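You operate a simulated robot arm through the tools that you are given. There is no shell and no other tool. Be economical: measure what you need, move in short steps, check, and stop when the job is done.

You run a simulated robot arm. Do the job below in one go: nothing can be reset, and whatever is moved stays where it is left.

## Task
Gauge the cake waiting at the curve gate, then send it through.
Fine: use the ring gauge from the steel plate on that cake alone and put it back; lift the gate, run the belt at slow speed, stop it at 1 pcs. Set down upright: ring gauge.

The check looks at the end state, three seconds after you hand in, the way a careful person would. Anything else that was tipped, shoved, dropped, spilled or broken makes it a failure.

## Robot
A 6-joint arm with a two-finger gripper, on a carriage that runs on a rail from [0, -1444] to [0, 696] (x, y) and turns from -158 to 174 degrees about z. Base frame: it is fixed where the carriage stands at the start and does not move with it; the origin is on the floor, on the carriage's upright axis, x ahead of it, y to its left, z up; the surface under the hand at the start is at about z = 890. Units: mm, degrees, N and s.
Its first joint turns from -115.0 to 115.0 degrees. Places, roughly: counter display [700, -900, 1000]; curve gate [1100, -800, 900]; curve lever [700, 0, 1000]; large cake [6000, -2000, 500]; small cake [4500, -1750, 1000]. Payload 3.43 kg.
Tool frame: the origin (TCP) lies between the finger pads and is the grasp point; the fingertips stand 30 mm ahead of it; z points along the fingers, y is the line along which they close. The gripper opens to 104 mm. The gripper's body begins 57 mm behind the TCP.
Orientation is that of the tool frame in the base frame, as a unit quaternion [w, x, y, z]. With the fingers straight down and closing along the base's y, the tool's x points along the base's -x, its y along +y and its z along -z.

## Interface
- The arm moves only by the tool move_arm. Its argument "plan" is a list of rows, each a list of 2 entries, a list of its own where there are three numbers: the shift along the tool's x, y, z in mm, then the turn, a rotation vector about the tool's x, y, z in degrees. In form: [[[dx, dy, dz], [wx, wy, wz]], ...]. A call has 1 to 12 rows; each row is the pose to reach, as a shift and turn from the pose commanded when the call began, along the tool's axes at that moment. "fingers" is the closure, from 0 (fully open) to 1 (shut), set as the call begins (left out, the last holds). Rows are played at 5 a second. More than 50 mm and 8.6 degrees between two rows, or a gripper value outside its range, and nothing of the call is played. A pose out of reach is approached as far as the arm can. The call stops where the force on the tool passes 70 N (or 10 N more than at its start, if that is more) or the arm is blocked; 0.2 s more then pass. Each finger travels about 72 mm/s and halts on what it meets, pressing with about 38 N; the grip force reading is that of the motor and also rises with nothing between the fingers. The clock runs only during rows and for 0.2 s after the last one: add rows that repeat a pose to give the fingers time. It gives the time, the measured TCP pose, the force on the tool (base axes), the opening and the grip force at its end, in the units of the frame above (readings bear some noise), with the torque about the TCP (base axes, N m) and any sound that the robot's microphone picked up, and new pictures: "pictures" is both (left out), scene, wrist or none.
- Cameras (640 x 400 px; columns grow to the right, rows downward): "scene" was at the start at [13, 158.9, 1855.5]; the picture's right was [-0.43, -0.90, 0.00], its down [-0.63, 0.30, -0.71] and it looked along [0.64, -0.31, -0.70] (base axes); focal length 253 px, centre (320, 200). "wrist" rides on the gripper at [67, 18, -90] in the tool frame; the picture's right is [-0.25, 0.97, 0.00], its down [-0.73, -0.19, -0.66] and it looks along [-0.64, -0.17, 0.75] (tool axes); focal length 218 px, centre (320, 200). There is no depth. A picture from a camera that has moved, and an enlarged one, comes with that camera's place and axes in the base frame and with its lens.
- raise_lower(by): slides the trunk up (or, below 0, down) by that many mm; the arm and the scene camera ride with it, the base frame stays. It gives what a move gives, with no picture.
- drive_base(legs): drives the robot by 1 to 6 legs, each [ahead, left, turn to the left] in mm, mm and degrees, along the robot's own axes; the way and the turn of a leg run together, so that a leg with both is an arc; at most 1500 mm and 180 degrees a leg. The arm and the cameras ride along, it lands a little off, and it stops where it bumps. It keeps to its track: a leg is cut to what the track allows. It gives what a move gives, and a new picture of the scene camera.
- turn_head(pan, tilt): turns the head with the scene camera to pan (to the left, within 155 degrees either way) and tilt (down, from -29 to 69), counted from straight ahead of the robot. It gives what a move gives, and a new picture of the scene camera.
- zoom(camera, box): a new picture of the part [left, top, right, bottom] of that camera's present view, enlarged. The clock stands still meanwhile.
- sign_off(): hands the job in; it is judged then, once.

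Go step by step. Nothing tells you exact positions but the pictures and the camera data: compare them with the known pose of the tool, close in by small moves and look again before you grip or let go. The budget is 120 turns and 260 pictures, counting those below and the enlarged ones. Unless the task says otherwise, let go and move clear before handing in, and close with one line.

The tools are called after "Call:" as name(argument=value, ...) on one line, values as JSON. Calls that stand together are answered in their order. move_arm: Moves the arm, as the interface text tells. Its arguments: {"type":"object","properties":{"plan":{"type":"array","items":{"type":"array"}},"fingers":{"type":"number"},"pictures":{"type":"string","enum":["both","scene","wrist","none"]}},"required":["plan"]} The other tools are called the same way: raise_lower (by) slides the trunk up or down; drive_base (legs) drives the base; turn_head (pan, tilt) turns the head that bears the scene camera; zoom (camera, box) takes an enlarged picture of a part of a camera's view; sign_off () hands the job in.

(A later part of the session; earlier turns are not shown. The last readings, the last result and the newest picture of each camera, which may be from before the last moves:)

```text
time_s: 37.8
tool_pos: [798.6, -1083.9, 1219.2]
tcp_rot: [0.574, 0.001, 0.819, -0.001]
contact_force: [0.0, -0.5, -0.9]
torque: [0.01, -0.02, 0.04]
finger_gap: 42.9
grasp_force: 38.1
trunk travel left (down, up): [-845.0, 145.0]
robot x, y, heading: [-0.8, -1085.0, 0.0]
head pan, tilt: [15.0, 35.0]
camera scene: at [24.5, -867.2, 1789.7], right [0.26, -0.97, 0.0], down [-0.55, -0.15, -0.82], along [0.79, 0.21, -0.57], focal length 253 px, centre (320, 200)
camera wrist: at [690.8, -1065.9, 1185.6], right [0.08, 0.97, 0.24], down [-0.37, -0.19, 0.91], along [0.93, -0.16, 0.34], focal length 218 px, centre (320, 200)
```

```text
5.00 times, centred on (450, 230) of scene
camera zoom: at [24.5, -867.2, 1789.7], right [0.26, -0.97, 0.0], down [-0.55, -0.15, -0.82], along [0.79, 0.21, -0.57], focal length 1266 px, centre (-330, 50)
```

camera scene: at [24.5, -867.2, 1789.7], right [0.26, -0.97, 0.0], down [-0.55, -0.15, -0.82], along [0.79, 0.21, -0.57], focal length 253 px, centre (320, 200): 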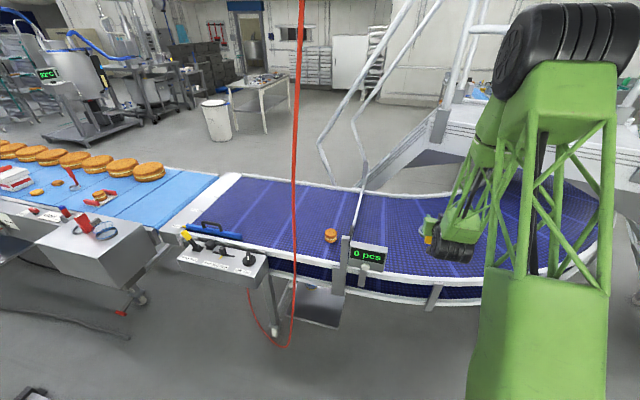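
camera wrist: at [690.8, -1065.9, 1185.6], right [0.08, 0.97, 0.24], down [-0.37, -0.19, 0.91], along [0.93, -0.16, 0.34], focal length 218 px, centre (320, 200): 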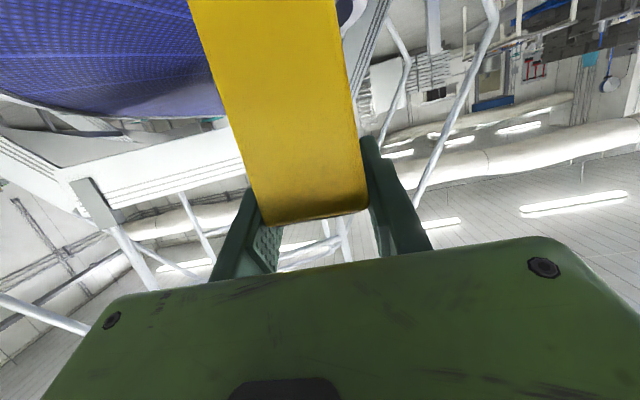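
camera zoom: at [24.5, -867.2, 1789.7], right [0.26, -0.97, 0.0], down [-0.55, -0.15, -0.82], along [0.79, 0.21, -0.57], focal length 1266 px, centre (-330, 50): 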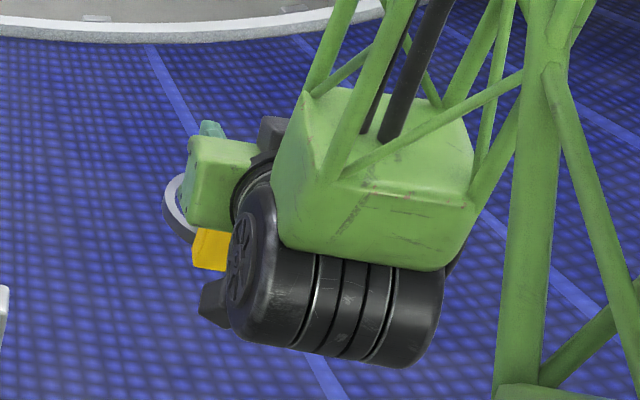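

The ring is now roughly horizontal, pointing away from the robot. Lower it towards the empty belt.

Call:
move_arm(plan=[[[33.3, 0, 31.3], [0, 0, 0]], [[66.6, 0, 62.6], [0, 0, 0]], [[99.9, 0, 93.9], [0, 0, 0]], [[133.2, 0, 125.2], [0, 0, 0]], [[166.5, 0, 156.5], [0, 0, 0]], [[166.5, 0, 156.5], [0, 0, 0]]], pictures="both")

Call:
zoom(camera="scene", box=[390, 190, 518, 290])

```text
time_s: 39.1
tool_pos: [890.0, -1085.8, 1002.8]
tcp_rot: [0.573, -0.001, 0.819, 0.0]
contact_force: [0.4, 0.1, -0.6]
torque: [-0.02, -0.03, 0.02]
finger_gap: 43.1
grasp_force: 37.9
trunk travel left (down, up): [-845.0, 145.0]
robot x, y, heading: [-1.5, -1085.5, 0.0]
head pan, tilt: [15.0, 35.0]
camera scene: at [25.1, -867.2, 1789.7], right [0.26, -0.97, 0.0], down [-0.55, -0.15, -0.82], along [0.79, 0.21, -0.57], focal length 253 px, centre (320, 200)
camera wrist: at [782.4, -1068.6, 970.1], right [0.08, 0.97, 0.24], down [-0.37, -0.19, 0.91], along [0.93, -0.16, 0.34], focal length 218 px, centre (320, 200)
```

scene: 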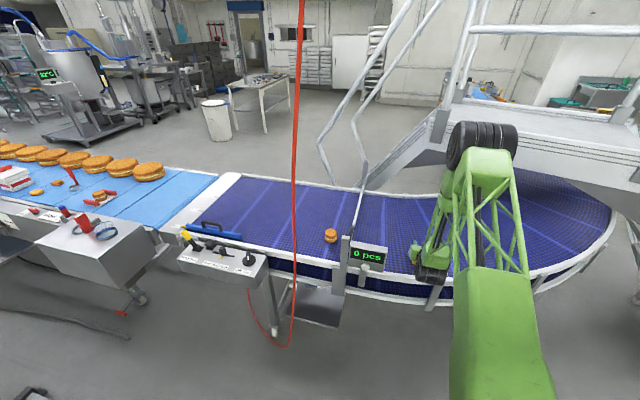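
wrist: 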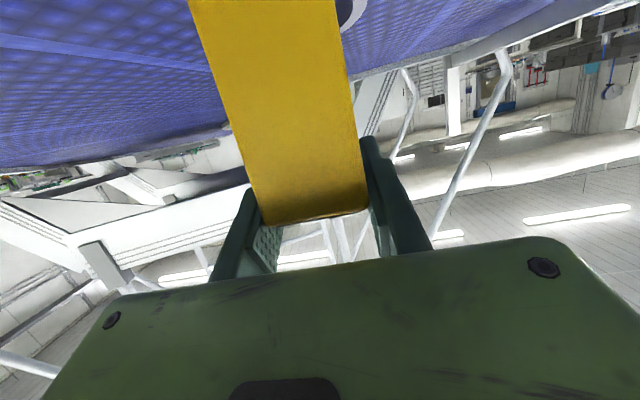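

```text
4.00 times, centred on (454, 240) of scene
camera zoom: at [25.1, -867.2, 1789.7], right [0.26, -0.97, 0.0], down [-0.55, -0.15, -0.82], along [0.79, 0.21, -0.57], focal length 1013 px, centre (-216, 40)
```

zoom: 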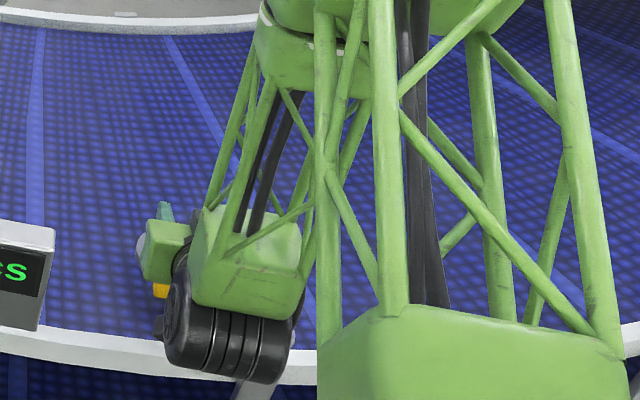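

Call:
move_arm(plan=[[[14.1, 0, 5.1], [0, 0, 0]], [[28.2, 0, 10.3], [0, 0, 0]], [[37.6, 0, 13.7], [0, 0, 0]], [[37.6, 0, 13.7], [0, 0, 0]]], pictures="none")

Call:
zoom(camera="scene", box=[390, 190, 518, 290])

Call:
zoom(camera="wrist", box=[160, 0, 400, 150])

```text
time_s: 40.1
tool_pos: [886.5, -1084.7, 969.0]
tcp_rot: [0.576, -0.002, 0.818, 0.001]
contact_force: [6.5, 1.3, 37.4]
torque: [0.05, 0.47, -0.09]
finger_gap: 43.2
grasp_force: 37.5
trunk travel left (down, up): [-845.0, 145.0]
robot x, y, heading: [2.0, -1080.9, 0.0]
head pan, tilt: [15.0, 35.0]
```

```text
4.00 times, centred on (454, 240) of scene
camera zoom: at [21.9, -867.1, 1789.8], right [0.26, -0.97, 0.0], down [-0.55, -0.15, -0.82], along [0.79, 0.21, -0.57], focal length 1013 px, centre (-216, 40)
```

zoom: 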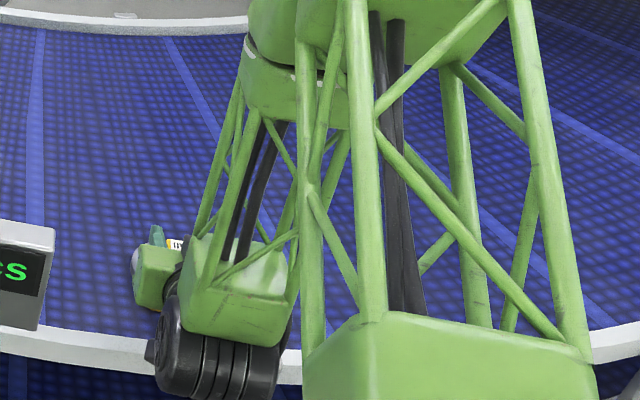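

```text
2.67 times, centred on (280, 75) of wrist
camera zoom: at [779.1, -1067.6, 936.5], right [0.08, 0.97, 0.24], down [-0.37, -0.19, 0.91], along [0.93, -0.16, 0.34], focal length 582 px, centre (427, 533)
```

zoom: 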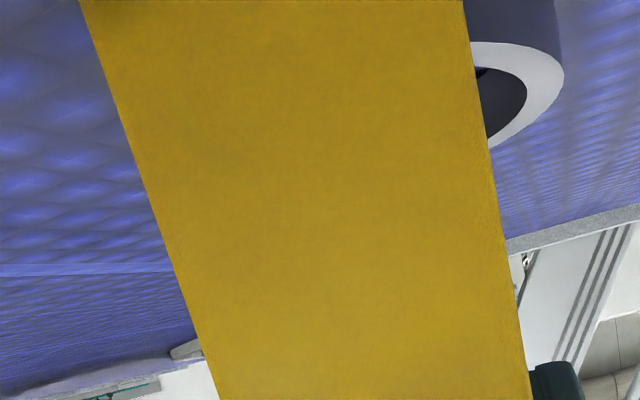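

Contact with the belt at about z≈969 (37 N). I'll ease the press and check that the gauge stands flat.

Call:
move_arm(plan=[[[-3.3, 0, -1.2], [0, 0, 0]], [[-5, 0, -1.8], [0, 0, 0]], [[-5, 0, -1.8], [0, 0, 0]]], pictures="wrist")

Call:
turn_head(pan=-8, tilt=45)

```text
time_s: 41.0
tool_pos: [884.9, -1084.9, 971.6]
tcp_rot: [0.573, -0.001, 0.82, 0.0]
contact_force: [0.7, 0.2, -0.1]
torque: [0.0, -0.01, 0.01]
finger_gap: 43.2
grasp_force: 38.3
trunk travel left (down, up): [-845.0, 145.0]
robot x, y, heading: [2.2, -1083.8, 0.3]
head pan, tilt: [15.0, 35.0]
camera wrist: at [777.6, -1067.0, 939.3], right [0.08, 0.97, 0.24], down [-0.37, -0.19, 0.91], along [0.93, -0.16, 0.34], focal length 218 px, centre (320, 200)
```

wrist: 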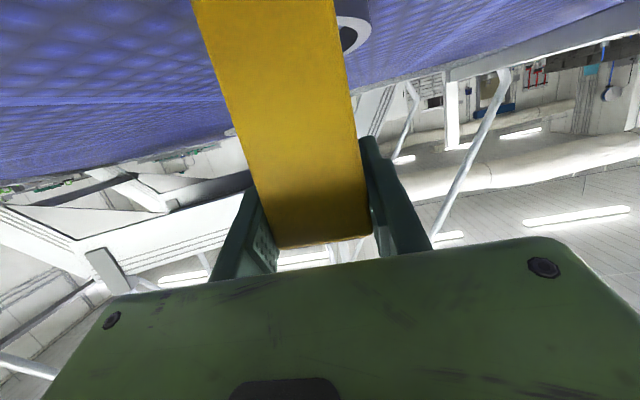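

```text
time_s: 41.8
tool_pos: [885.2, -1085.1, 973.0]
tcp_rot: [0.574, 0.0, 0.819, 0.0]
contact_force: [0.0, -0.6, -1.2]
torque: [0.0, 0.0, 0.01]
finger_gap: 43.1
grasp_force: 38.3
trunk travel left (down, up): [-845.0, 145.0]
robot x, y, heading: [1.1, -1086.4, 0.4]
head pan, tilt: [-8.0, 45.0]
camera scene: at [19.6, -901.3, 1774.8], right [-0.14, -0.99, 0.0], down [-0.7, 0.1, -0.71], along [0.7, -0.1, -0.71], focal length 253 px, centre (320, 200)
```

scene: 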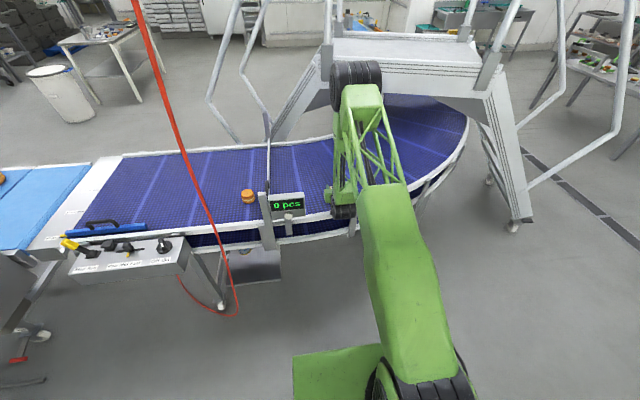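

The handle is within a few degrees of vertical and hovering just over the belt. Lower about 3 mm to light contact, then release.

Call:
move_arm(plan=[[[1.5, 0, 0.5], [0, 0, 0]], [[2.6, 0, 0.9], [0, 0, 0]], [[2.6, 0, 0.9], [0, 0, 0]]], pictures="none")

```text
time_s: 42.6
tool_pos: [887.0, -1083.9, 970.8]
tcp_rot: [0.574, -0.001, 0.819, 0.0]
contact_force: [0.6, -0.6, -0.9]
torque: [0.0, 0.0, -0.02]
finger_gap: 42.8
grasp_force: 38.8
trunk travel left (down, up): [-845.0, 145.0]
robot x, y, heading: [-2.5, -1081.6, 0.4]
head pan, tilt: [-8.0, 45.0]
```

Call:
move_arm(plan=[[[1.2, 0, 0.4], [0, 0, 0]], [[2.2, 0, 0.8], [0, 0, 0]], [[2.2, 0, 0.8], [0, 0, 0]]], pictures="none")

```text
time_s: 43.4
tool_pos: [885.8, -1083.9, 969.9]
tcp_rot: [0.575, -0.002, 0.818, 0.001]
contact_force: [0.1, 1.1, 12.0]
torque: [0.06, 0.35, -0.02]
finger_gap: 43.2
grasp_force: 38.7
trunk travel left (down, up): [-845.0, 145.0]
robot x, y, heading: [0.0, -1085.2, -0.1]
head pan, tilt: [-8.0, 45.0]
```

The contact torque says the heel touches first, so the gauge still leans about 10°. I'll rise a little and tilt the gripper another 10°.

Call:
move_arm(plan=[[[-7.5, 0, -2.7], [0, 0, 0]], [[-7.5, 0, -2.7], [0, -5, 0]], [[-7.5, 0, -2.7], [0, -10, 0]], [[-7.5, 0, -2.7], [0, -10, 0]]], pictures="wrist")

```text
time_s: 44.4
tool_pos: [887.1, -1084.8, 976.4]
tcp_rot: [0.643, -0.001, 0.766, 0.001]
contact_force: [0.5, -0.5, -1.0]
torque: [0.0, 0.03, 0.0]
finger_gap: 42.9
grasp_force: 38.0
trunk travel left (down, up): [-845.0, 145.0]
robot x, y, heading: [-4.0, -1085.0, 0.0]
head pan, tilt: [-8.0, 45.0]
camera wrist: at [786.1, -1066.2, 925.5], right [0.04, 0.97, 0.25], down [-0.52, -0.19, 0.83], along [0.85, -0.16, 0.5], focal length 218 px, centre (320, 200)
```

wrist: 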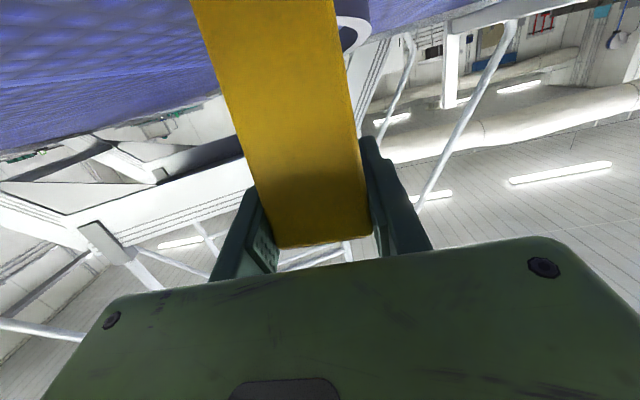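

Call:
move_arm(plan=[[[2, 0, 0.4], [0, 0, 0]], [[4, 0, 0.7], [0, 0, 0]], [[6, 0, 1], [0, 0, 0]], [[6, 0, 1], [0, 0, 0]]], pictures="none")

```text
time_s: 45.4
tool_pos: [886.0, -1083.9, 973.1]
tcp_rot: [0.644, 0.0, 0.765, 0.0]
contact_force: [-3.2, 2.0, 29.1]
torque: [0.16, 0.55, -0.03]
finger_gap: 42.9
grasp_force: 37.8
trunk travel left (down, up): [-845.0, 145.0]
robot x, y, heading: [0.5, -1086.1, 0.1]
head pan, tilt: [-8.0, 45.0]
```

Now contact is right under the handle's heel with near-zero lean. Ease to light contact and open the fingers.

Call:
move_arm(plan=[[[-2, 0, -0.3], [0, -1, 0]], [[-2, 0, -0.3], [0, -2, 0]]], pictures="none")

Call:
zoom(camera="wrist", box=[160, 0, 400, 150])

```text
time_s: 46.0
tool_pos: [884.3, -1084.2, 973.6]
tcp_rot: [0.657, -0.001, 0.754, 0.001]
contact_force: [-9.7, 1.3, 29.5]
torque: [0.04, 1.1, -0.01]
finger_gap: 43.2
grasp_force: 38.6
trunk travel left (down, up): [-845.0, 145.0]
robot x, y, heading: [3.8, -1084.3, -0.0]
head pan, tilt: [-8.0, 45.0]
```

```text
2.67 times, centred on (280, 75) of wrist
camera zoom: at [786.4, -1066.8, 918.1], right [0.03, 0.97, 0.25], down [-0.55, -0.19, 0.81], along [0.83, -0.16, 0.53], focal length 582 px, centre (427, 533)
```

zoom: 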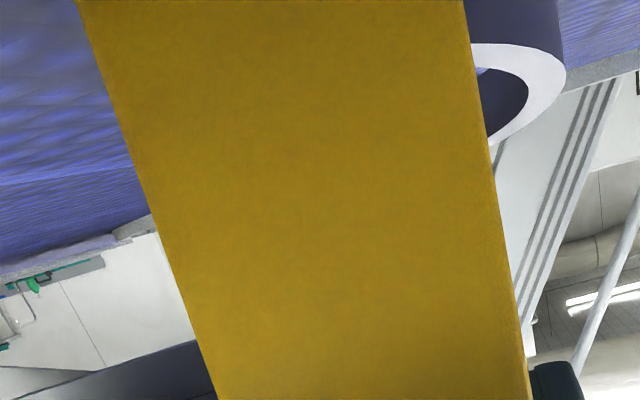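

The ring's far side is still slightly raised, but the centre of mass is well ahead of the heel, so it will settle flat onto the ring when released. Ease up slightly and open.

Call:
move_arm(plan=[[[-2, 0, -0.3], [0, 0, 0]], [[-2, 0, -0.3], [0, 0, 0]]], pictures="none")

Call:
move_arm(plan=[[[0, 0, 0], [0, 0, 0]], [[0, 0, 0], [0, 0, 0]], [[0, 0, 0], [0, 0, 0]], [[0, 0, 0], [0, 0, 0]]], fingers=0, pictures="wrist")

```text
time_s: 46.6
tool_pos: [886.7, -1084.9, 974.5]
tcp_rot: [0.655, -0.001, 0.756, 0.0]
contact_force: [-2.2, 1.1, 3.8]
torque: [0.04, 0.23, 0.02]
finger_gap: 42.9
grasp_force: 38.3
trunk travel left (down, up): [-845.0, 145.0]
robot x, y, heading: [1.9, -1084.2, -0.0]
head pan, tilt: [-8.0, 45.0]
```

```text
time_s: 47.6
tool_pos: [886.5, -1082.8, 973.7]
tcp_rot: [0.656, 0.0, 0.755, 0.0]
contact_force: [0.5, -0.4, 0.3]
torque: [0.02, 0.0, -0.02]
finger_gap: 104.2
grasp_force: 0.0
trunk travel left (down, up): [-845.0, 145.0]
robot x, y, heading: [1.5, -1084.8, 0.3]
head pan, tilt: [-8.0, 45.0]
camera wrist: at [787.9, -1066.9, 919.2], right [0.03, 0.97, 0.25], down [-0.55, -0.19, 0.81], along [0.84, -0.16, 0.52], focal length 218 px, centre (320, 200)
```

wrist: 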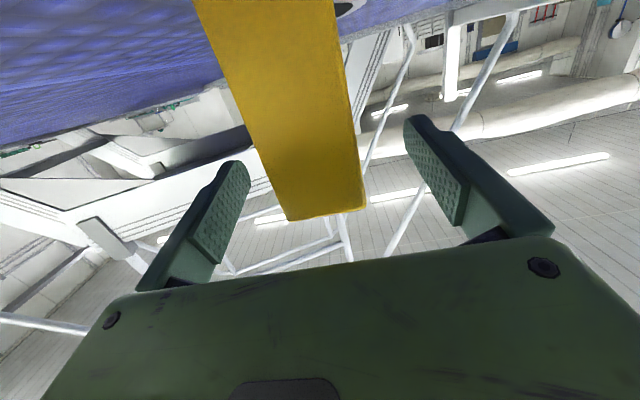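

Released and settled. Back straight out, then look.

Call:
move_arm(plan=[[[0, 0, -40], [0, 0, 0]], [[0, 0, -80], [0, 0, 0]], [[0, 0, -120], [0, 0, 0]], [[-40, 0, -130], [0, 0, 0]], [[-80, 0, -140], [0, 0, 0]], [[-120, 0, -150], [0, 0, 0]], [[-160, 0, -160], [0, 0, 0]], [[-160, 0, -160], [0, 0, 0]]], pictures="both")

```text
time_s: 49.4
tool_pos: [747.7, -1084.5, 1154.1]
tcp_rot: [0.657, -0.002, 0.754, 0.002]
contact_force: [-0.2, 0.1, 0.5]
torque: [0.03, 0.02, 0.0]
finger_gap: 104.2
grasp_force: 0.1
trunk travel left (down, up): [-845.0, 145.0]
robot x, y, heading: [-0.4, -1082.8, 0.1]
head pan, tilt: [-8.0, 45.0]
camera scene: at [18.1, -901.4, 1774.8], right [-0.14, -0.99, 0.0], down [-0.7, 0.1, -0.71], along [0.7, -0.1, -0.71], focal length 253 px, centre (320, 200)
camera wrist: at [650.2, -1066.7, 1099.4], right [0.03, 0.97, 0.25], down [-0.55, -0.19, 0.81], along [0.83, -0.16, 0.53], focal length 218 px, centre (320, 200)
```

scene: 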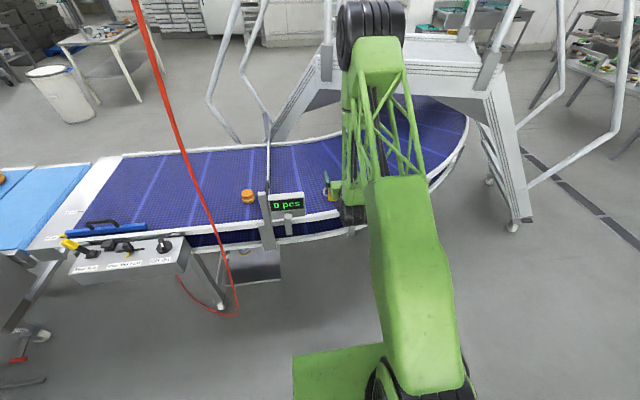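
wrist: 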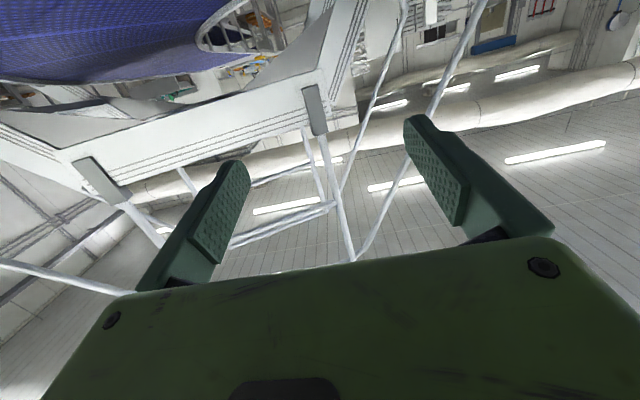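

Now return the gripper to pointing straight down.

Call:
move_arm(plan=[[[0, 0, 0], [0, 8, 0]], [[0, 0, 0], [0, 16, 0]], [[0, 0, 0], [0, 24, 0]], [[0, 0, 0], [0, 32, 0]], [[0, 0, 0], [0, 40, 0]], [[0, 0, 0], [0, 48, 0]], [[0, 0, 0], [0, 56, 0]], [[0, 0, 0], [0, 64, 0]], [[0, 0, 0], [0, 72, 0]], [[0, 0, 0], [0, 80, 0]], [[0, 0, 0], [0, 82, 0]], [[0, 0, 0], [0, 82, 0]]], pictures="both")

```text
time_s: 52.0
tool_pos: [749.2, -1085.5, 1155.3]
tcp_rot: [0.0, -0.002, 1.0, 0.0]
contact_force: [-0.4, -0.1, 0.4]
torque: [-0.02, -0.03, -0.01]
finger_gap: 103.7
grasp_force: 0.0
trunk travel left (down, up): [-845.0, 145.0]
robot x, y, heading: [0.7, -1085.8, 0.2]
head pan, tilt: [-8.0, 45.0]
camera scene: at [19.3, -901.3, 1774.8], right [-0.14, -0.99, 0.0], down [-0.7, 0.1, -0.71], along [0.7, -0.1, -0.71], focal length 253 px, centre (320, 200)
camera wrist: at [682.4, -1067.2, 1244.5], right [0.25, 0.97, 0.0], down [0.73, -0.19, 0.66], along [0.64, -0.16, -0.75], focal length 218 px, centre (320, 200)
```

scene: 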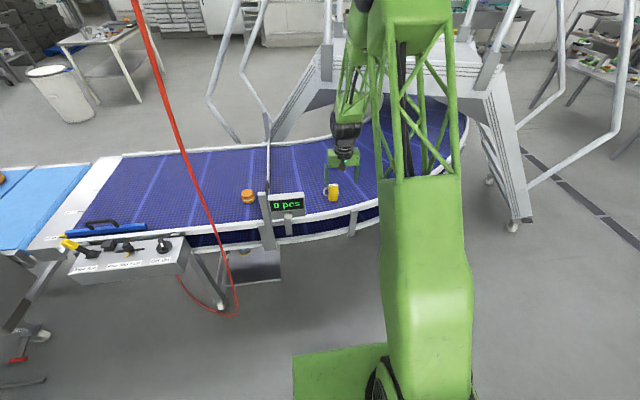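
wrist: 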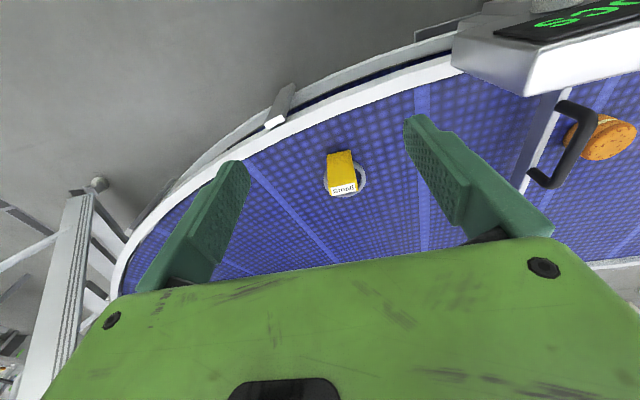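

The gauge stands upright on the belt. Zoom in to measure it, along with the cake and gate.

Call:
zoom(camera="wrist", box=[290, 130, 402, 200])

Call:
zoom(camera="wrist", box=[440, 0, 640, 200])

Call:
zoom(camera="scene", box=[230, 120, 358, 260])

```text
5.71 times, centred on (346, 165) of wrist
camera zoom: at [682.4, -1067.2, 1244.5], right [0.25, 0.97, 0.0], down [0.73, -0.19, 0.66], along [0.64, -0.16, -0.75], focal length 1247 px, centre (171, 400)
```

zoom: 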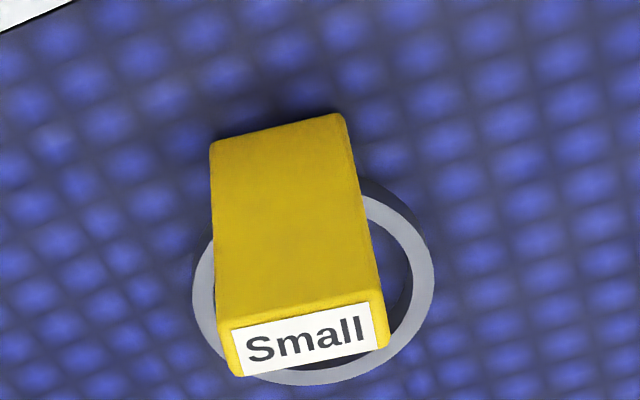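

```text
2.00 times, centred on (540, 100) of wrist
camera zoom: at [682.4, -1067.2, 1244.5], right [0.25, 0.97, 0.0], down [0.73, -0.19, 0.66], along [0.64, -0.16, -0.75], focal length 436 px, centre (-120, 400)
```

zoom: 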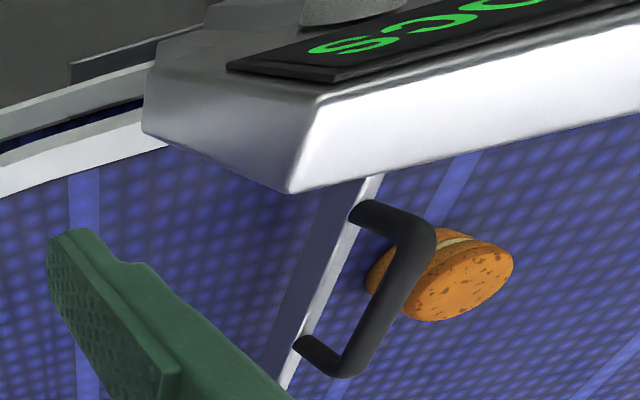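

```text
2.86 times, centred on (294, 190) of scene
camera zoom: at [19.3, -901.3, 1774.8], right [-0.14, -0.99, 0.0], down [-0.7, 0.1, -0.71], along [0.7, -0.1, -0.71], focal length 724 px, centre (394, 229)
```

zoom: 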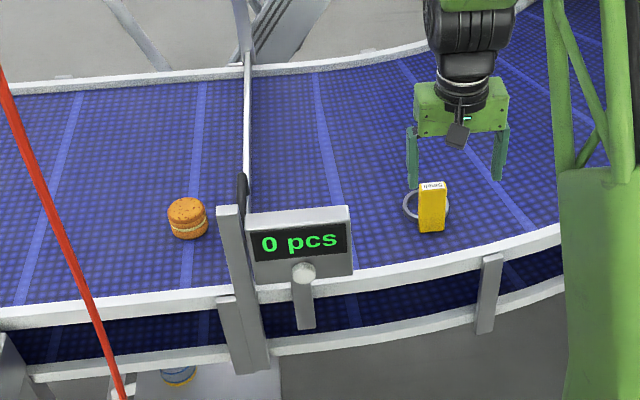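

Gauge handle centre is about (887, -1081), top at about 985. Go above it, descend and grip.

Call:
move_arm(plan=[[[-45, 2, 0], [0, 0, 0]], [[-90, 4, 0], [0, 0, 0]], [[-135, 4, 10], [0, 0, 0]], [[-138, 4, 55], [0, 0, 0]], [[-138, 4, 100], [0, 0, 0]], [[-138, 4, 130], [0, 0, 0]], [[-138, 4, 130], [0, 0, 0]]], pictures="wrist")

```text
time_s: 53.6
tool_pos: [886.6, -1078.1, 1023.4]
tcp_rot: [0.0, -0.003, 1.0, 0.0]
contact_force: [-1.1, -0.5, 0.7]
torque: [-0.01, 0.01, 0.0]
finger_gap: 104.3
grasp_force: 0.1
trunk travel left (down, up): [-845.0, 145.0]
robot x, y, heading: [1.4, -1086.4, 0.0]
head pan, tilt: [-8.0, 45.0]
camera wrist: at [819.1, -1061.9, 1112.2], right [0.25, 0.97, 0.0], down [0.73, -0.19, 0.66], along [0.64, -0.16, -0.75], focal length 218 px, centre (320, 200)
```

wrist: 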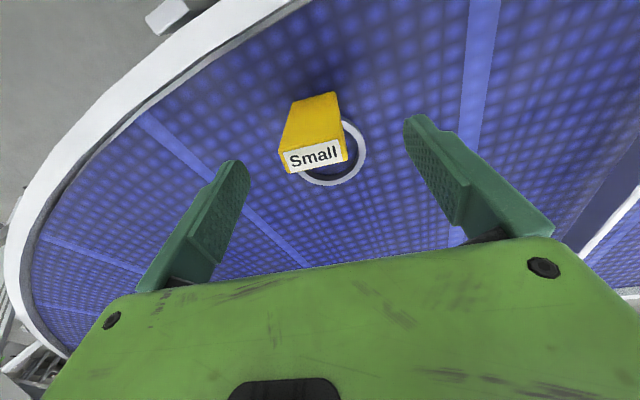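

Call:
move_arm(plan=[[[-2, -4, 35], [0, 0, 0]], [[-2, -4, 67], [0, 0, 0]], [[-2, -4, 67], [0, 0, 0]]], pictures="none")

Call:
move_arm(plan=[[[0, 0, 0], [0, 0, 0]], [[0, 0, 0], [0, 0, 0]], [[0, 0, 0], [0, 0, 0]], [[0, 0, 0], [0, 0, 0]], [[0, 0, 0], [0, 0, 0]], [[0, 0, 0], [0, 0, 0]]], fingers=1, pictures="wrist")

```text
time_s: 54.4
tool_pos: [891.4, -1085.4, 955.5]
tcp_rot: [0.001, -0.002, 1.0, 0.0]
contact_force: [0.8, -0.2, 1.0]
torque: [0.0, 0.01, 0.0]
finger_gap: 103.7
grasp_force: 0.0
trunk travel left (down, up): [-845.0, 145.0]
robot x, y, heading: [-2.6, -1080.5, -0.2]
head pan, tilt: [-8.0, 45.0]
```

```text
time_s: 55.8
tool_pos: [890.3, -1084.9, 956.6]
tcp_rot: [0.001, -0.002, 1.0, 0.0]
contact_force: [-0.3, -0.8, -0.1]
torque: [0.04, 0.0, 0.0]
finger_gap: 43.0
grasp_force: 38.2
trunk travel left (down, up): [-845.0, 145.0]
robot x, y, heading: [0.1, -1084.0, 0.2]
head pan, tilt: [-8.0, 45.0]
camera wrist: at [823.5, -1067.2, 1045.3], right [0.25, 0.97, 0.0], down [0.73, -0.19, 0.66], along [0.64, -0.16, -0.75], focal length 218 px, centre (320, 200)
```

wrist: 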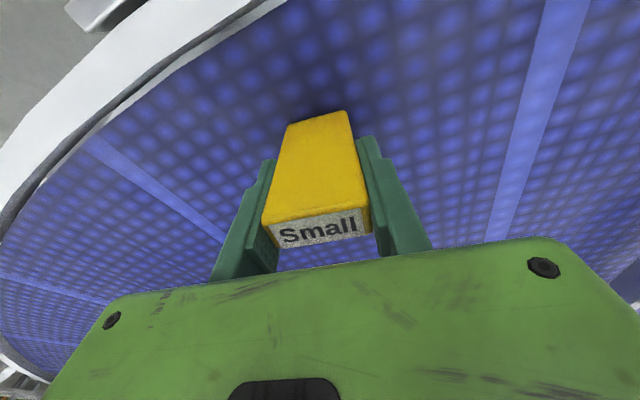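

Regrasped cleanly. Zoom on the cake and gate to size them up before lifting.

Call:
zoom(camera="scene", box=[230, 175, 278, 215])

Call:
zoom(camera="scene", box=[255, 120, 319, 240])

Call:
move_arm(plan=[[[0, 0, -40], [0, 0, 0]], [[0, 0, -85], [0, 0, 0]], [[0, 0, -130], [0, 0, 0]], [[0, 0, -175], [0, 0, 0]], [[0, 0, -220], [0, 0, 0]], [[0, 0, -265], [0, 0, 0]], [[0, 0, -290], [0, 0, 0]], [[0, 0, -290], [0, 0, 0]]], pictures="both")

```text
10.00 times, centred on (254, 195) of scene
camera zoom: at [19.6, -901.3, 1774.8], right [-0.14, -0.99, 0.0], down [-0.7, 0.1, -0.71], along [0.7, -0.1, -0.71], focal length 2533 px, centre (980, 250)
```

zoom: 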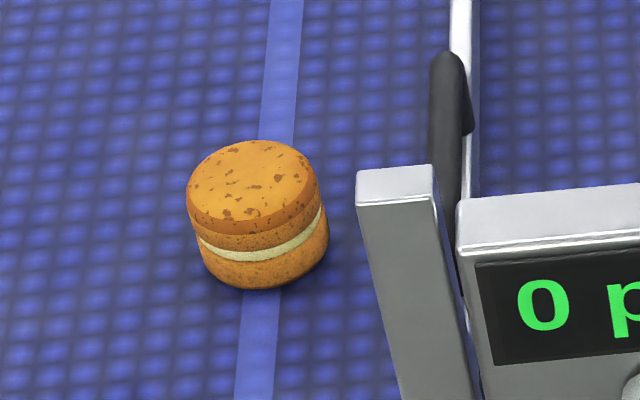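

```text
3.33 times, centred on (287, 180) of scene
camera zoom: at [19.6, -901.3, 1774.8], right [-0.14, -0.99, 0.0], down [-0.7, 0.1, -0.71], along [0.7, -0.1, -0.71], focal length 844 px, centre (430, 267)
```

zoom: 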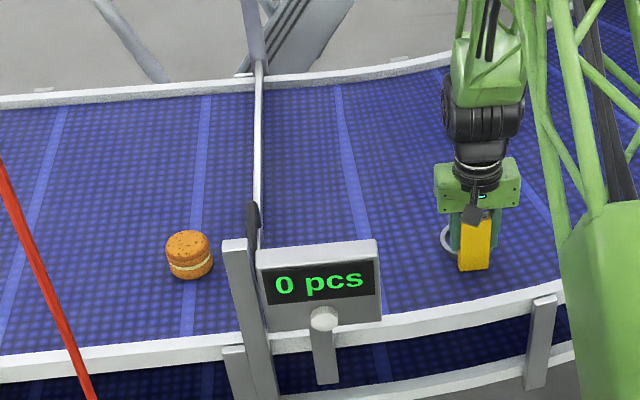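

```text
time_s: 57.6
tool_pos: [889.1, -1083.7, 1245.9]
tcp_rot: [0.0, -0.003, 1.0, 0.0]
contact_force: [-1.0, 0.4, -1.8]
torque: [0.01, 0.01, 0.02]
finger_gap: 43.2
grasp_force: 37.9
trunk travel left (down, up): [-845.0, 145.0]
robot x, y, heading: [4.2, -1084.7, -0.2]
head pan, tilt: [-8.0, 45.0]
camera scene: at [19.4, -901.3, 1774.8], right [-0.14, -0.99, 0.0], down [-0.7, 0.1, -0.71], along [0.7, -0.1, -0.71], focal length 253 px, centre (320, 200)
camera wrist: at [822.2, -1066.6, 1335.3], right [0.25, 0.97, 0.0], down [0.73, -0.19, 0.66], along [0.64, -0.16, -0.75], focal length 218 px, centre (320, 200)
```

scene: 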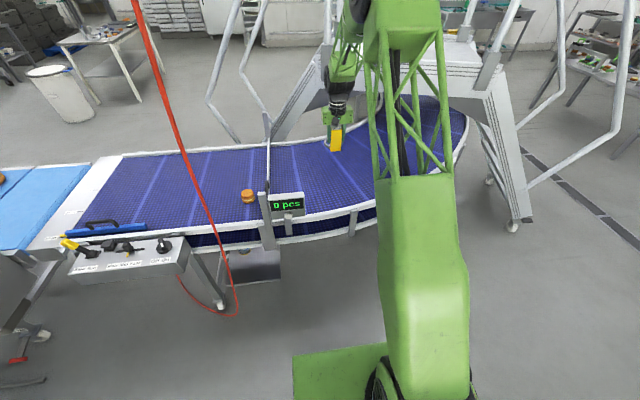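
wrist: 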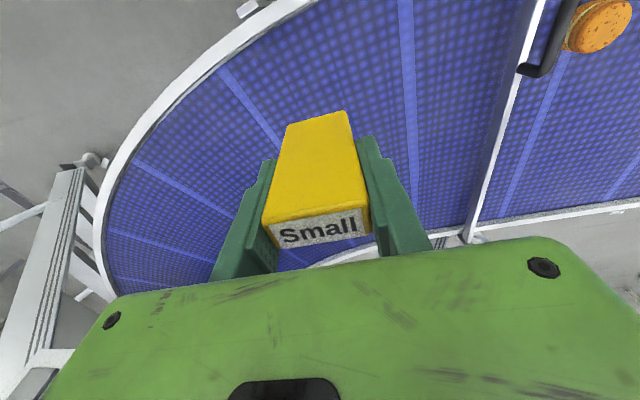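

Cake is about 62 mm across and 43 mm tall at about (934,-678). Post top is about z 1100, so carrying at 1245 clears everything. Drive back 85 mm and swing over, high.

Call:
drive_base(legs=[[0, 85, 0]])

Call:
move_arm(plan=[[[10, 40, 0], [0, 0, 0]], [[20, 85, 0], [0, 0, 0]], [[30, 130, 0], [0, 0, 0]], [[35, 175, 0], [0, 0, 0]], [[35, 220, 0], [0, 0, 0]], [[35, 265, 0], [0, 0, 0]], [[35, 300, 0], [0, 0, 0]], [[35, 318, 0], [0, 0, 0]], [[35, 318, 0], [0, 0, 0]]], pictures="both")

```text
time_s: 58.7
tool_pos: [889.2, -997.5, 1246.5]
tcp_rot: [0.0, -0.002, 1.0, -0.001]
contact_force: [-0.4, 0.3, -0.5]
torque: [-0.02, 0.0, -0.02]
finger_gap: 43.2
grasp_force: 38.6
trunk travel left (down, up): [-845.0, 145.0]
robot x, y, heading: [1.8, -1002.1, 0.4]
head pan, tilt: [-8.0, 45.0]
camera scene: at [19.4, -816.3, 1774.8], right [-0.14, -0.99, 0.0], down [-0.7, 0.1, -0.71], along [0.7, -0.1, -0.71], focal length 253 px, centre (320, 200)
```

scene: 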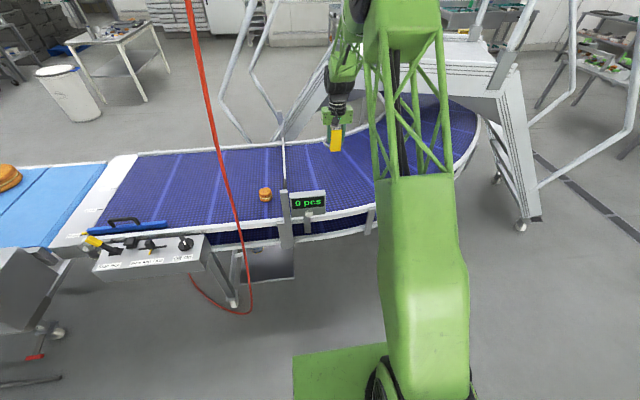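

```text
time_s: 60.7
tool_pos: [855.2, -681.5, 1245.4]
tcp_rot: [0.001, -0.002, 1.0, 0.001]
contact_force: [0.2, -0.3, -1.3]
torque: [-0.01, 0.0, 0.01]
finger_gap: 42.9
grasp_force: 38.0
trunk travel left (down, up): [-845.0, 145.0]
robot x, y, heading: [-0.4, -998.1, 0.2]
head pan, tilt: [-8.0, 45.0]
camera scene: at [19.3, -816.8, 1774.8], right [-0.14, -0.99, 0.0], down [-0.7, 0.1, -0.71], along [0.7, -0.1, -0.71], focal length 253 px, centre (320, 200)
camera wrist: at [787.4, -664.3, 1335.1], right [0.25, 0.97, 0.0], down [0.73, -0.19, 0.66], along [0.64, -0.16, -0.75], focal length 218 px, centre (320, 200)
```

scene: 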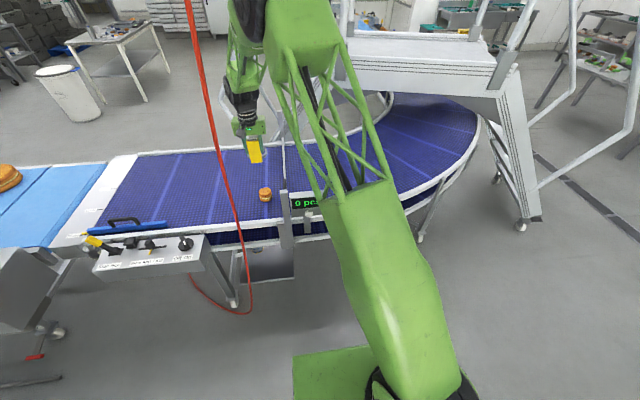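
wrist: 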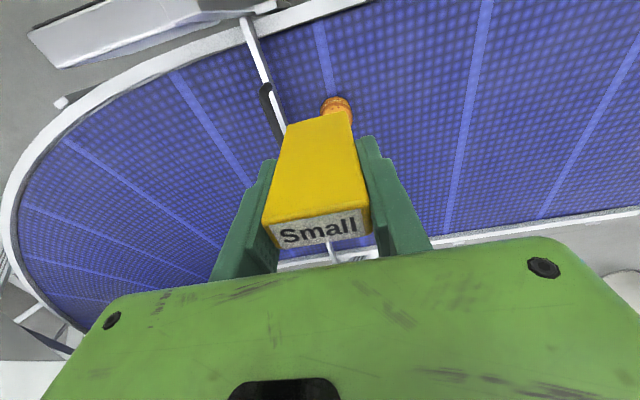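

Call:
zoom(camera="wrist", box=[300, 80, 380, 130])

Call:
zoom(camera="scene", box=[244, 175, 300, 215])

```text
8.00 times, centred on (340, 105) of wrist
camera zoom: at [787.4, -664.3, 1335.1], right [0.25, 0.97, 0.0], down [0.73, -0.19, 0.66], along [0.64, -0.16, -0.75], focal length 1746 px, centre (160, 960)
```

zoom: 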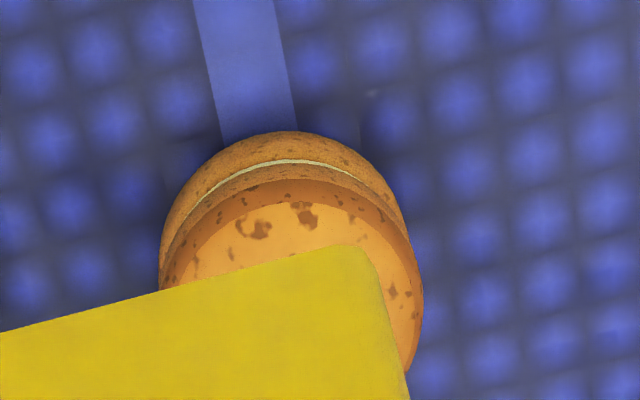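

```text
10.00 times, centred on (272, 195) of scene
camera zoom: at [19.3, -816.8, 1774.8], right [-0.14, -0.99, 0.0], down [-0.7, 0.1, -0.71], along [0.7, -0.1, -0.71], focal length 2533 px, centre (800, 250)
```

zoom: 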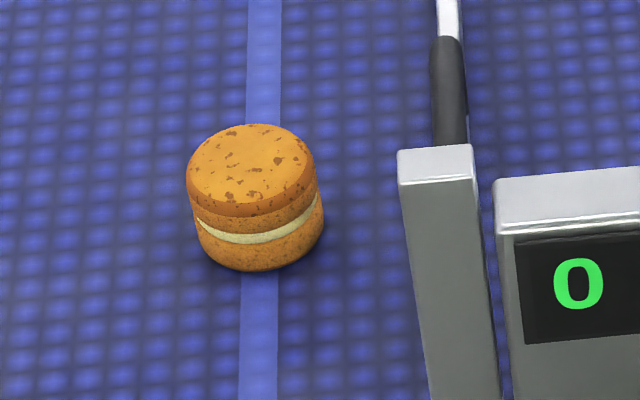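

Cake top centre triangulates to about (932,-679, 947). Ring centre is TCP+40 in x. I'll hover the ring about 20 mm over the cake and compare in pictures.

Call:
move_arm(plan=[[[-35, 3, 0], [0, 0, 0]], [[-35, 3, 45], [0, 0, 0]], [[-35, 3, 90], [0, 0, 0]], [[-35, 3, 135], [0, 0, 0]], [[-35, 3, 180], [0, 0, 0]], [[-35, 3, 215], [0, 0, 0]], [[-35, 3, 215], [0, 0, 0]]], pictures="both")

Call:
zoom(camera="scene", box=[244, 170, 300, 210])

Call:
zoom(camera="wrist", box=[250, 60, 410, 160])

```text
time_s: 62.3
tool_pos: [886.5, -677.3, 1031.8]
tcp_rot: [0.0, -0.002, 1.0, 0.0]
contact_force: [-0.2, -0.2, -0.7]
torque: [0.04, 0.04, -0.03]
finger_gap: 43.1
grasp_force: 38.0
trunk travel left (down, up): [-845.0, 145.0]
robot x, y, heading: [-0.5, -1000.4, -0.1]
head pan, tilt: [-8.0, 45.0]
camera scene: at [19.7, -816.8, 1774.9], right [-0.14, -0.99, 0.0], down [-0.7, 0.1, -0.71], along [0.7, -0.1, -0.71], focal length 253 px, centre (320, 200)
camera wrist: at [820.1, -660.1, 1120.8], right [0.25, 0.97, 0.0], down [0.73, -0.19, 0.66], along [0.64, -0.16, -0.75], focal length 218 px, centre (320, 200)
```

scene: 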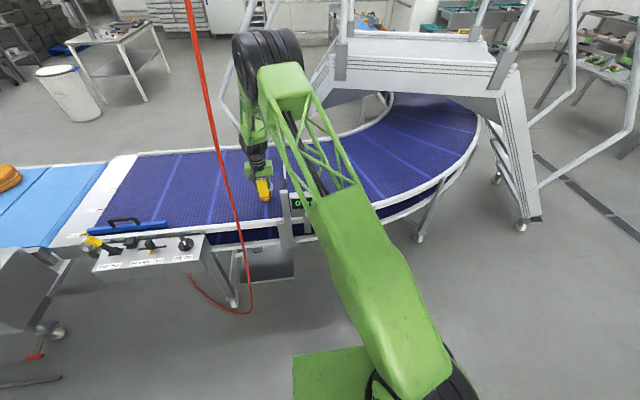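
wrist: 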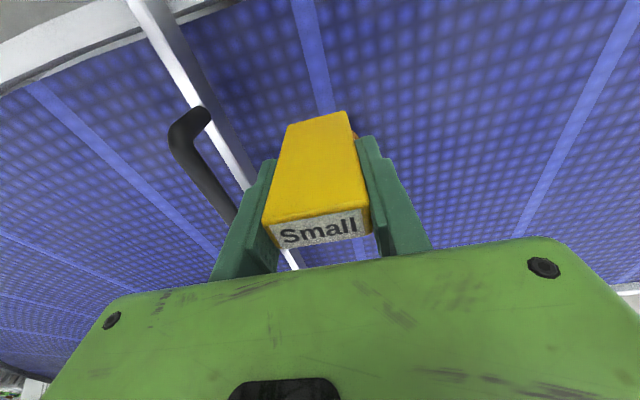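

```text
10.00 times, centred on (272, 190) of scene
camera zoom: at [19.7, -816.8, 1774.9], right [-0.14, -0.99, 0.0], down [-0.7, 0.1, -0.71], along [0.7, -0.1, -0.71], focal length 2533 px, centre (800, 300)
```

zoom: 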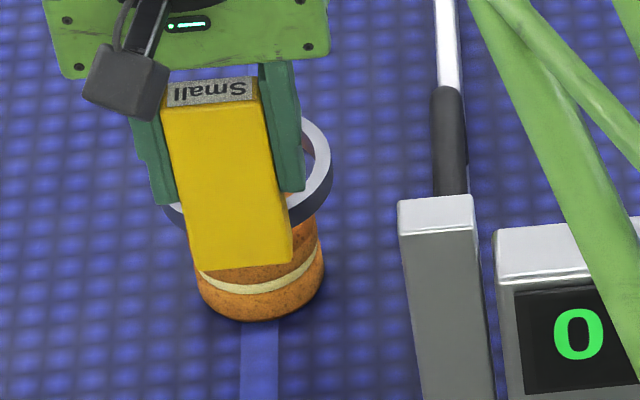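

```text
4.00 times, centred on (330, 110) of wrist
camera zoom: at [820.1, -660.1, 1120.8], right [0.25, 0.97, 0.0], down [0.73, -0.19, 0.66], along [0.64, -0.16, -0.75], focal length 873 px, centre (280, 560)
```

zoom: 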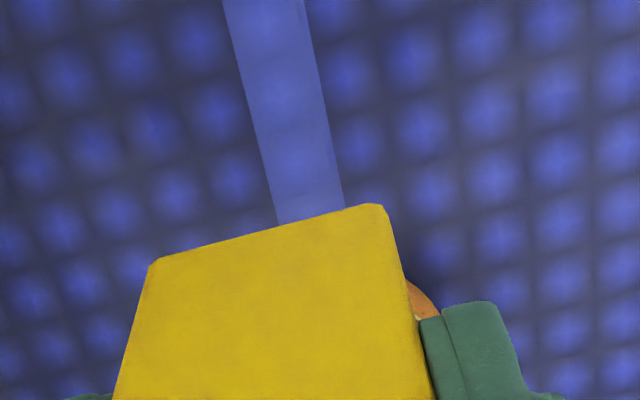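

Call:
zoom(camera="scene", box=[256, 176, 284, 204])

```text
14.29 times, centred on (270, 190) of scene
camera zoom: at [19.7, -816.8, 1774.9], right [-0.14, -0.99, 0.0], down [-0.7, 0.1, -0.71], along [0.7, -0.1, -0.71], focal length 3618 px, centre (1034, 343)
```

zoom: 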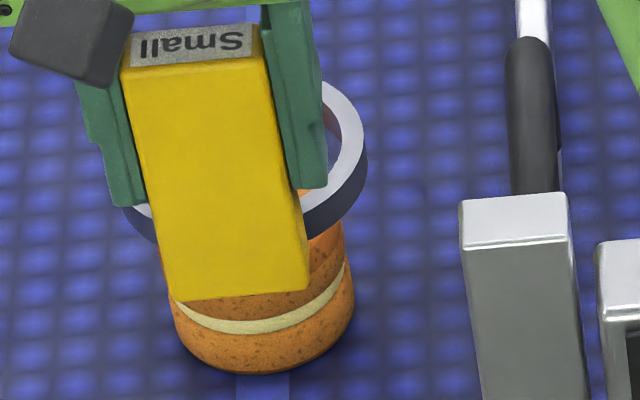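

Ring looks aligned in depth but about 3.5 mm too far in -y. Correct and lower to just above the cake top.

Call:
move_arm(plan=[[[1, 3.5, 0], [0, 0, 0]], [[1, 3.5, 14], [0, 0, 0]], [[1, 3.5, 14], [0, 0, 0]], [[1, 3.5, 14], [0, 0, 0]]], pictures="none")

Call:
zoom(camera="scene", box=[256, 176, 284, 204])

Call:
zoom(camera="wrist", box=[300, 80, 420, 155])

```text
time_s: 63.3
tool_pos: [887.4, -673.7, 1017.1]
tcp_rot: [0.0, -0.002, 1.0, 0.0]
contact_force: [0.0, 0.2, -1.4]
torque: [0.0, 0.02, -0.03]
finger_gap: 43.0
grasp_force: 38.0
trunk travel left (down, up): [-845.0, 145.0]
robot x, y, heading: [3.5, -1000.3, 0.1]
head pan, tilt: [-8.0, 45.0]
```

```text
14.29 times, centred on (270, 190) of scene
camera zoom: at [19.2, -816.9, 1774.8], right [-0.14, -0.99, 0.0], down [-0.7, 0.1, -0.71], along [0.7, -0.1, -0.71], focal length 3618 px, centre (1034, 343)
```

zoom: 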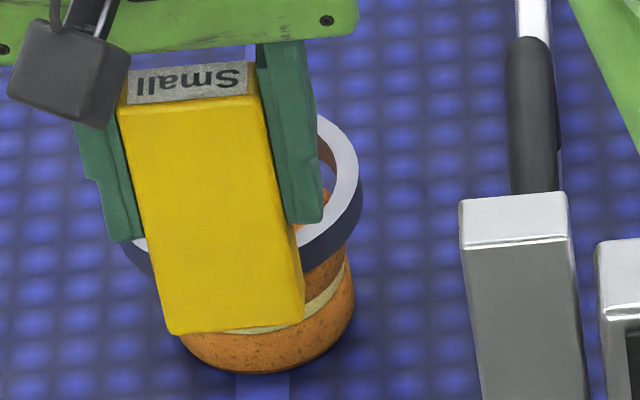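

```text
5.33 times, centred on (360, 118) of wrist
camera zoom: at [819.5, -656.7, 1106.6], right [0.25, 0.97, 0.0], down [0.73, -0.19, 0.66], along [0.64, -0.16, -0.75], focal length 1164 px, centre (107, 640)
```

zoom: 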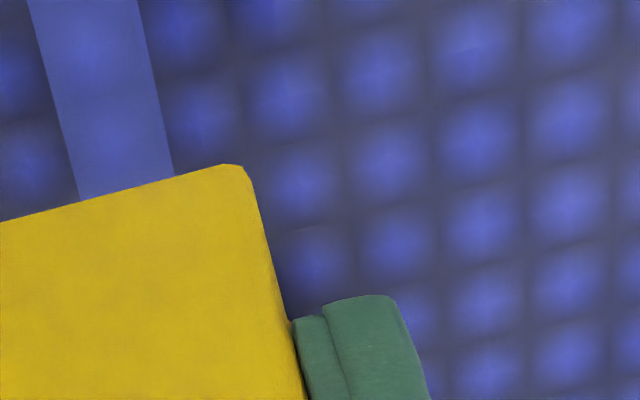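

Alignment now agrees within about 1 mm. Lower gently and watch the force.

Call:
move_arm(plan=[[[0, 0, 6], [0, 0, 0]], [[0, 0, 12], [0, 0, 0]], [[0, 0, 16], [0, 0, 0]], [[0, 0, 16], [0, 0, 0]]], pictures="none")

Call:
zoom(camera="scene", box=[256, 176, 284, 204])

```text
time_s: 64.3
tool_pos: [886.9, -673.7, 1003.5]
tcp_rot: [0.001, -0.001, 1.0, -0.001]
contact_force: [-2.9, 0.3, 19.9]
torque: [0.03, -1.57, -0.04]
finger_gap: 43.0
grasp_force: 38.2
trunk travel left (down, up): [-845.0, 145.0]
robot x, y, heading: [-1.9, -999.0, 0.3]
head pan, tilt: [-8.0, 45.0]
```

```text
14.29 times, centred on (270, 190) of scene
camera zoom: at [17.7, -817.4, 1775.2], right [-0.14, -0.99, 0.0], down [-0.7, 0.1, -0.71], along [0.7, -0.1, -0.71], focal length 3618 px, centre (1034, 343)
```

zoom: 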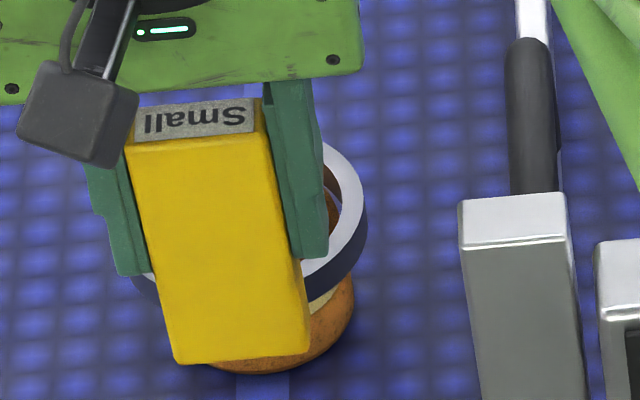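

The far rim of the ring is touching the cake top (torque shows contact about 80 mm ahead), so the ring must shift a few mm in +x. Lift off, shift, retry.

Call:
move_arm(plan=[[[0, 0, -8], [0, 0, 0]], [[-4, 0, -8], [0, 0, 0]], [[-4, 0, -2], [0, 0, 0]], [[-4, 0, 0], [0, 0, 0]], [[-4, 0, 0], [0, 0, 0]]], pictures="none")

```text
time_s: 65.5
tool_pos: [890.6, -673.1, 1000.0]
tcp_rot: [0.0, -0.002, 1.0, 0.001]
contact_force: [0.0, -0.3, -1.3]
torque: [-0.02, -0.01, 0.0]
finger_gap: 43.1
grasp_force: 37.6
trunk travel left (down, up): [-845.0, 145.0]
robot x, y, heading: [-1.9, -998.0, 0.3]
head pan, tilt: [-8.0, 45.0]
```

No contact now at the same height. Continue down in small steps.

Call:
move_arm(plan=[[[0, 0, 3], [0, 0, 0]], [[0, 0, 6], [0, 0, 0]], [[0, 0, 9], [0, 0, 0]], [[0, 0, 9], [0, 0, 0]]], pictures="none")

Call:
zoom(camera="scene", box=[256, 176, 284, 204])

```text
time_s: 66.5
tool_pos: [890.1, -674.0, 990.7]
tcp_rot: [0.0, -0.002, 1.0, 0.0]
contact_force: [-0.1, 0.0, -0.7]
torque: [-0.01, -0.03, 0.02]
finger_gap: 43.2
grasp_force: 38.0
trunk travel left (down, up): [-845.0, 145.0]
robot x, y, heading: [-3.7, -1001.9, 0.3]
head pan, tilt: [-8.0, 45.0]
```

```text
14.29 times, centred on (270, 190) of scene
camera zoom: at [19.4, -816.8, 1774.8], right [-0.14, -0.99, 0.0], down [-0.7, 0.1, -0.71], along [0.7, -0.1, -0.71], focal length 3618 px, centre (1034, 343)
```

zoom: 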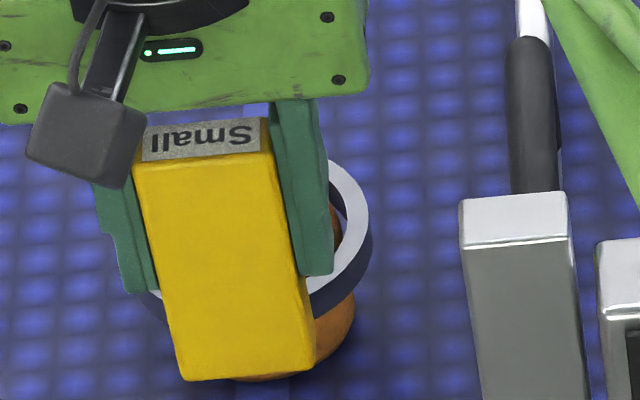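

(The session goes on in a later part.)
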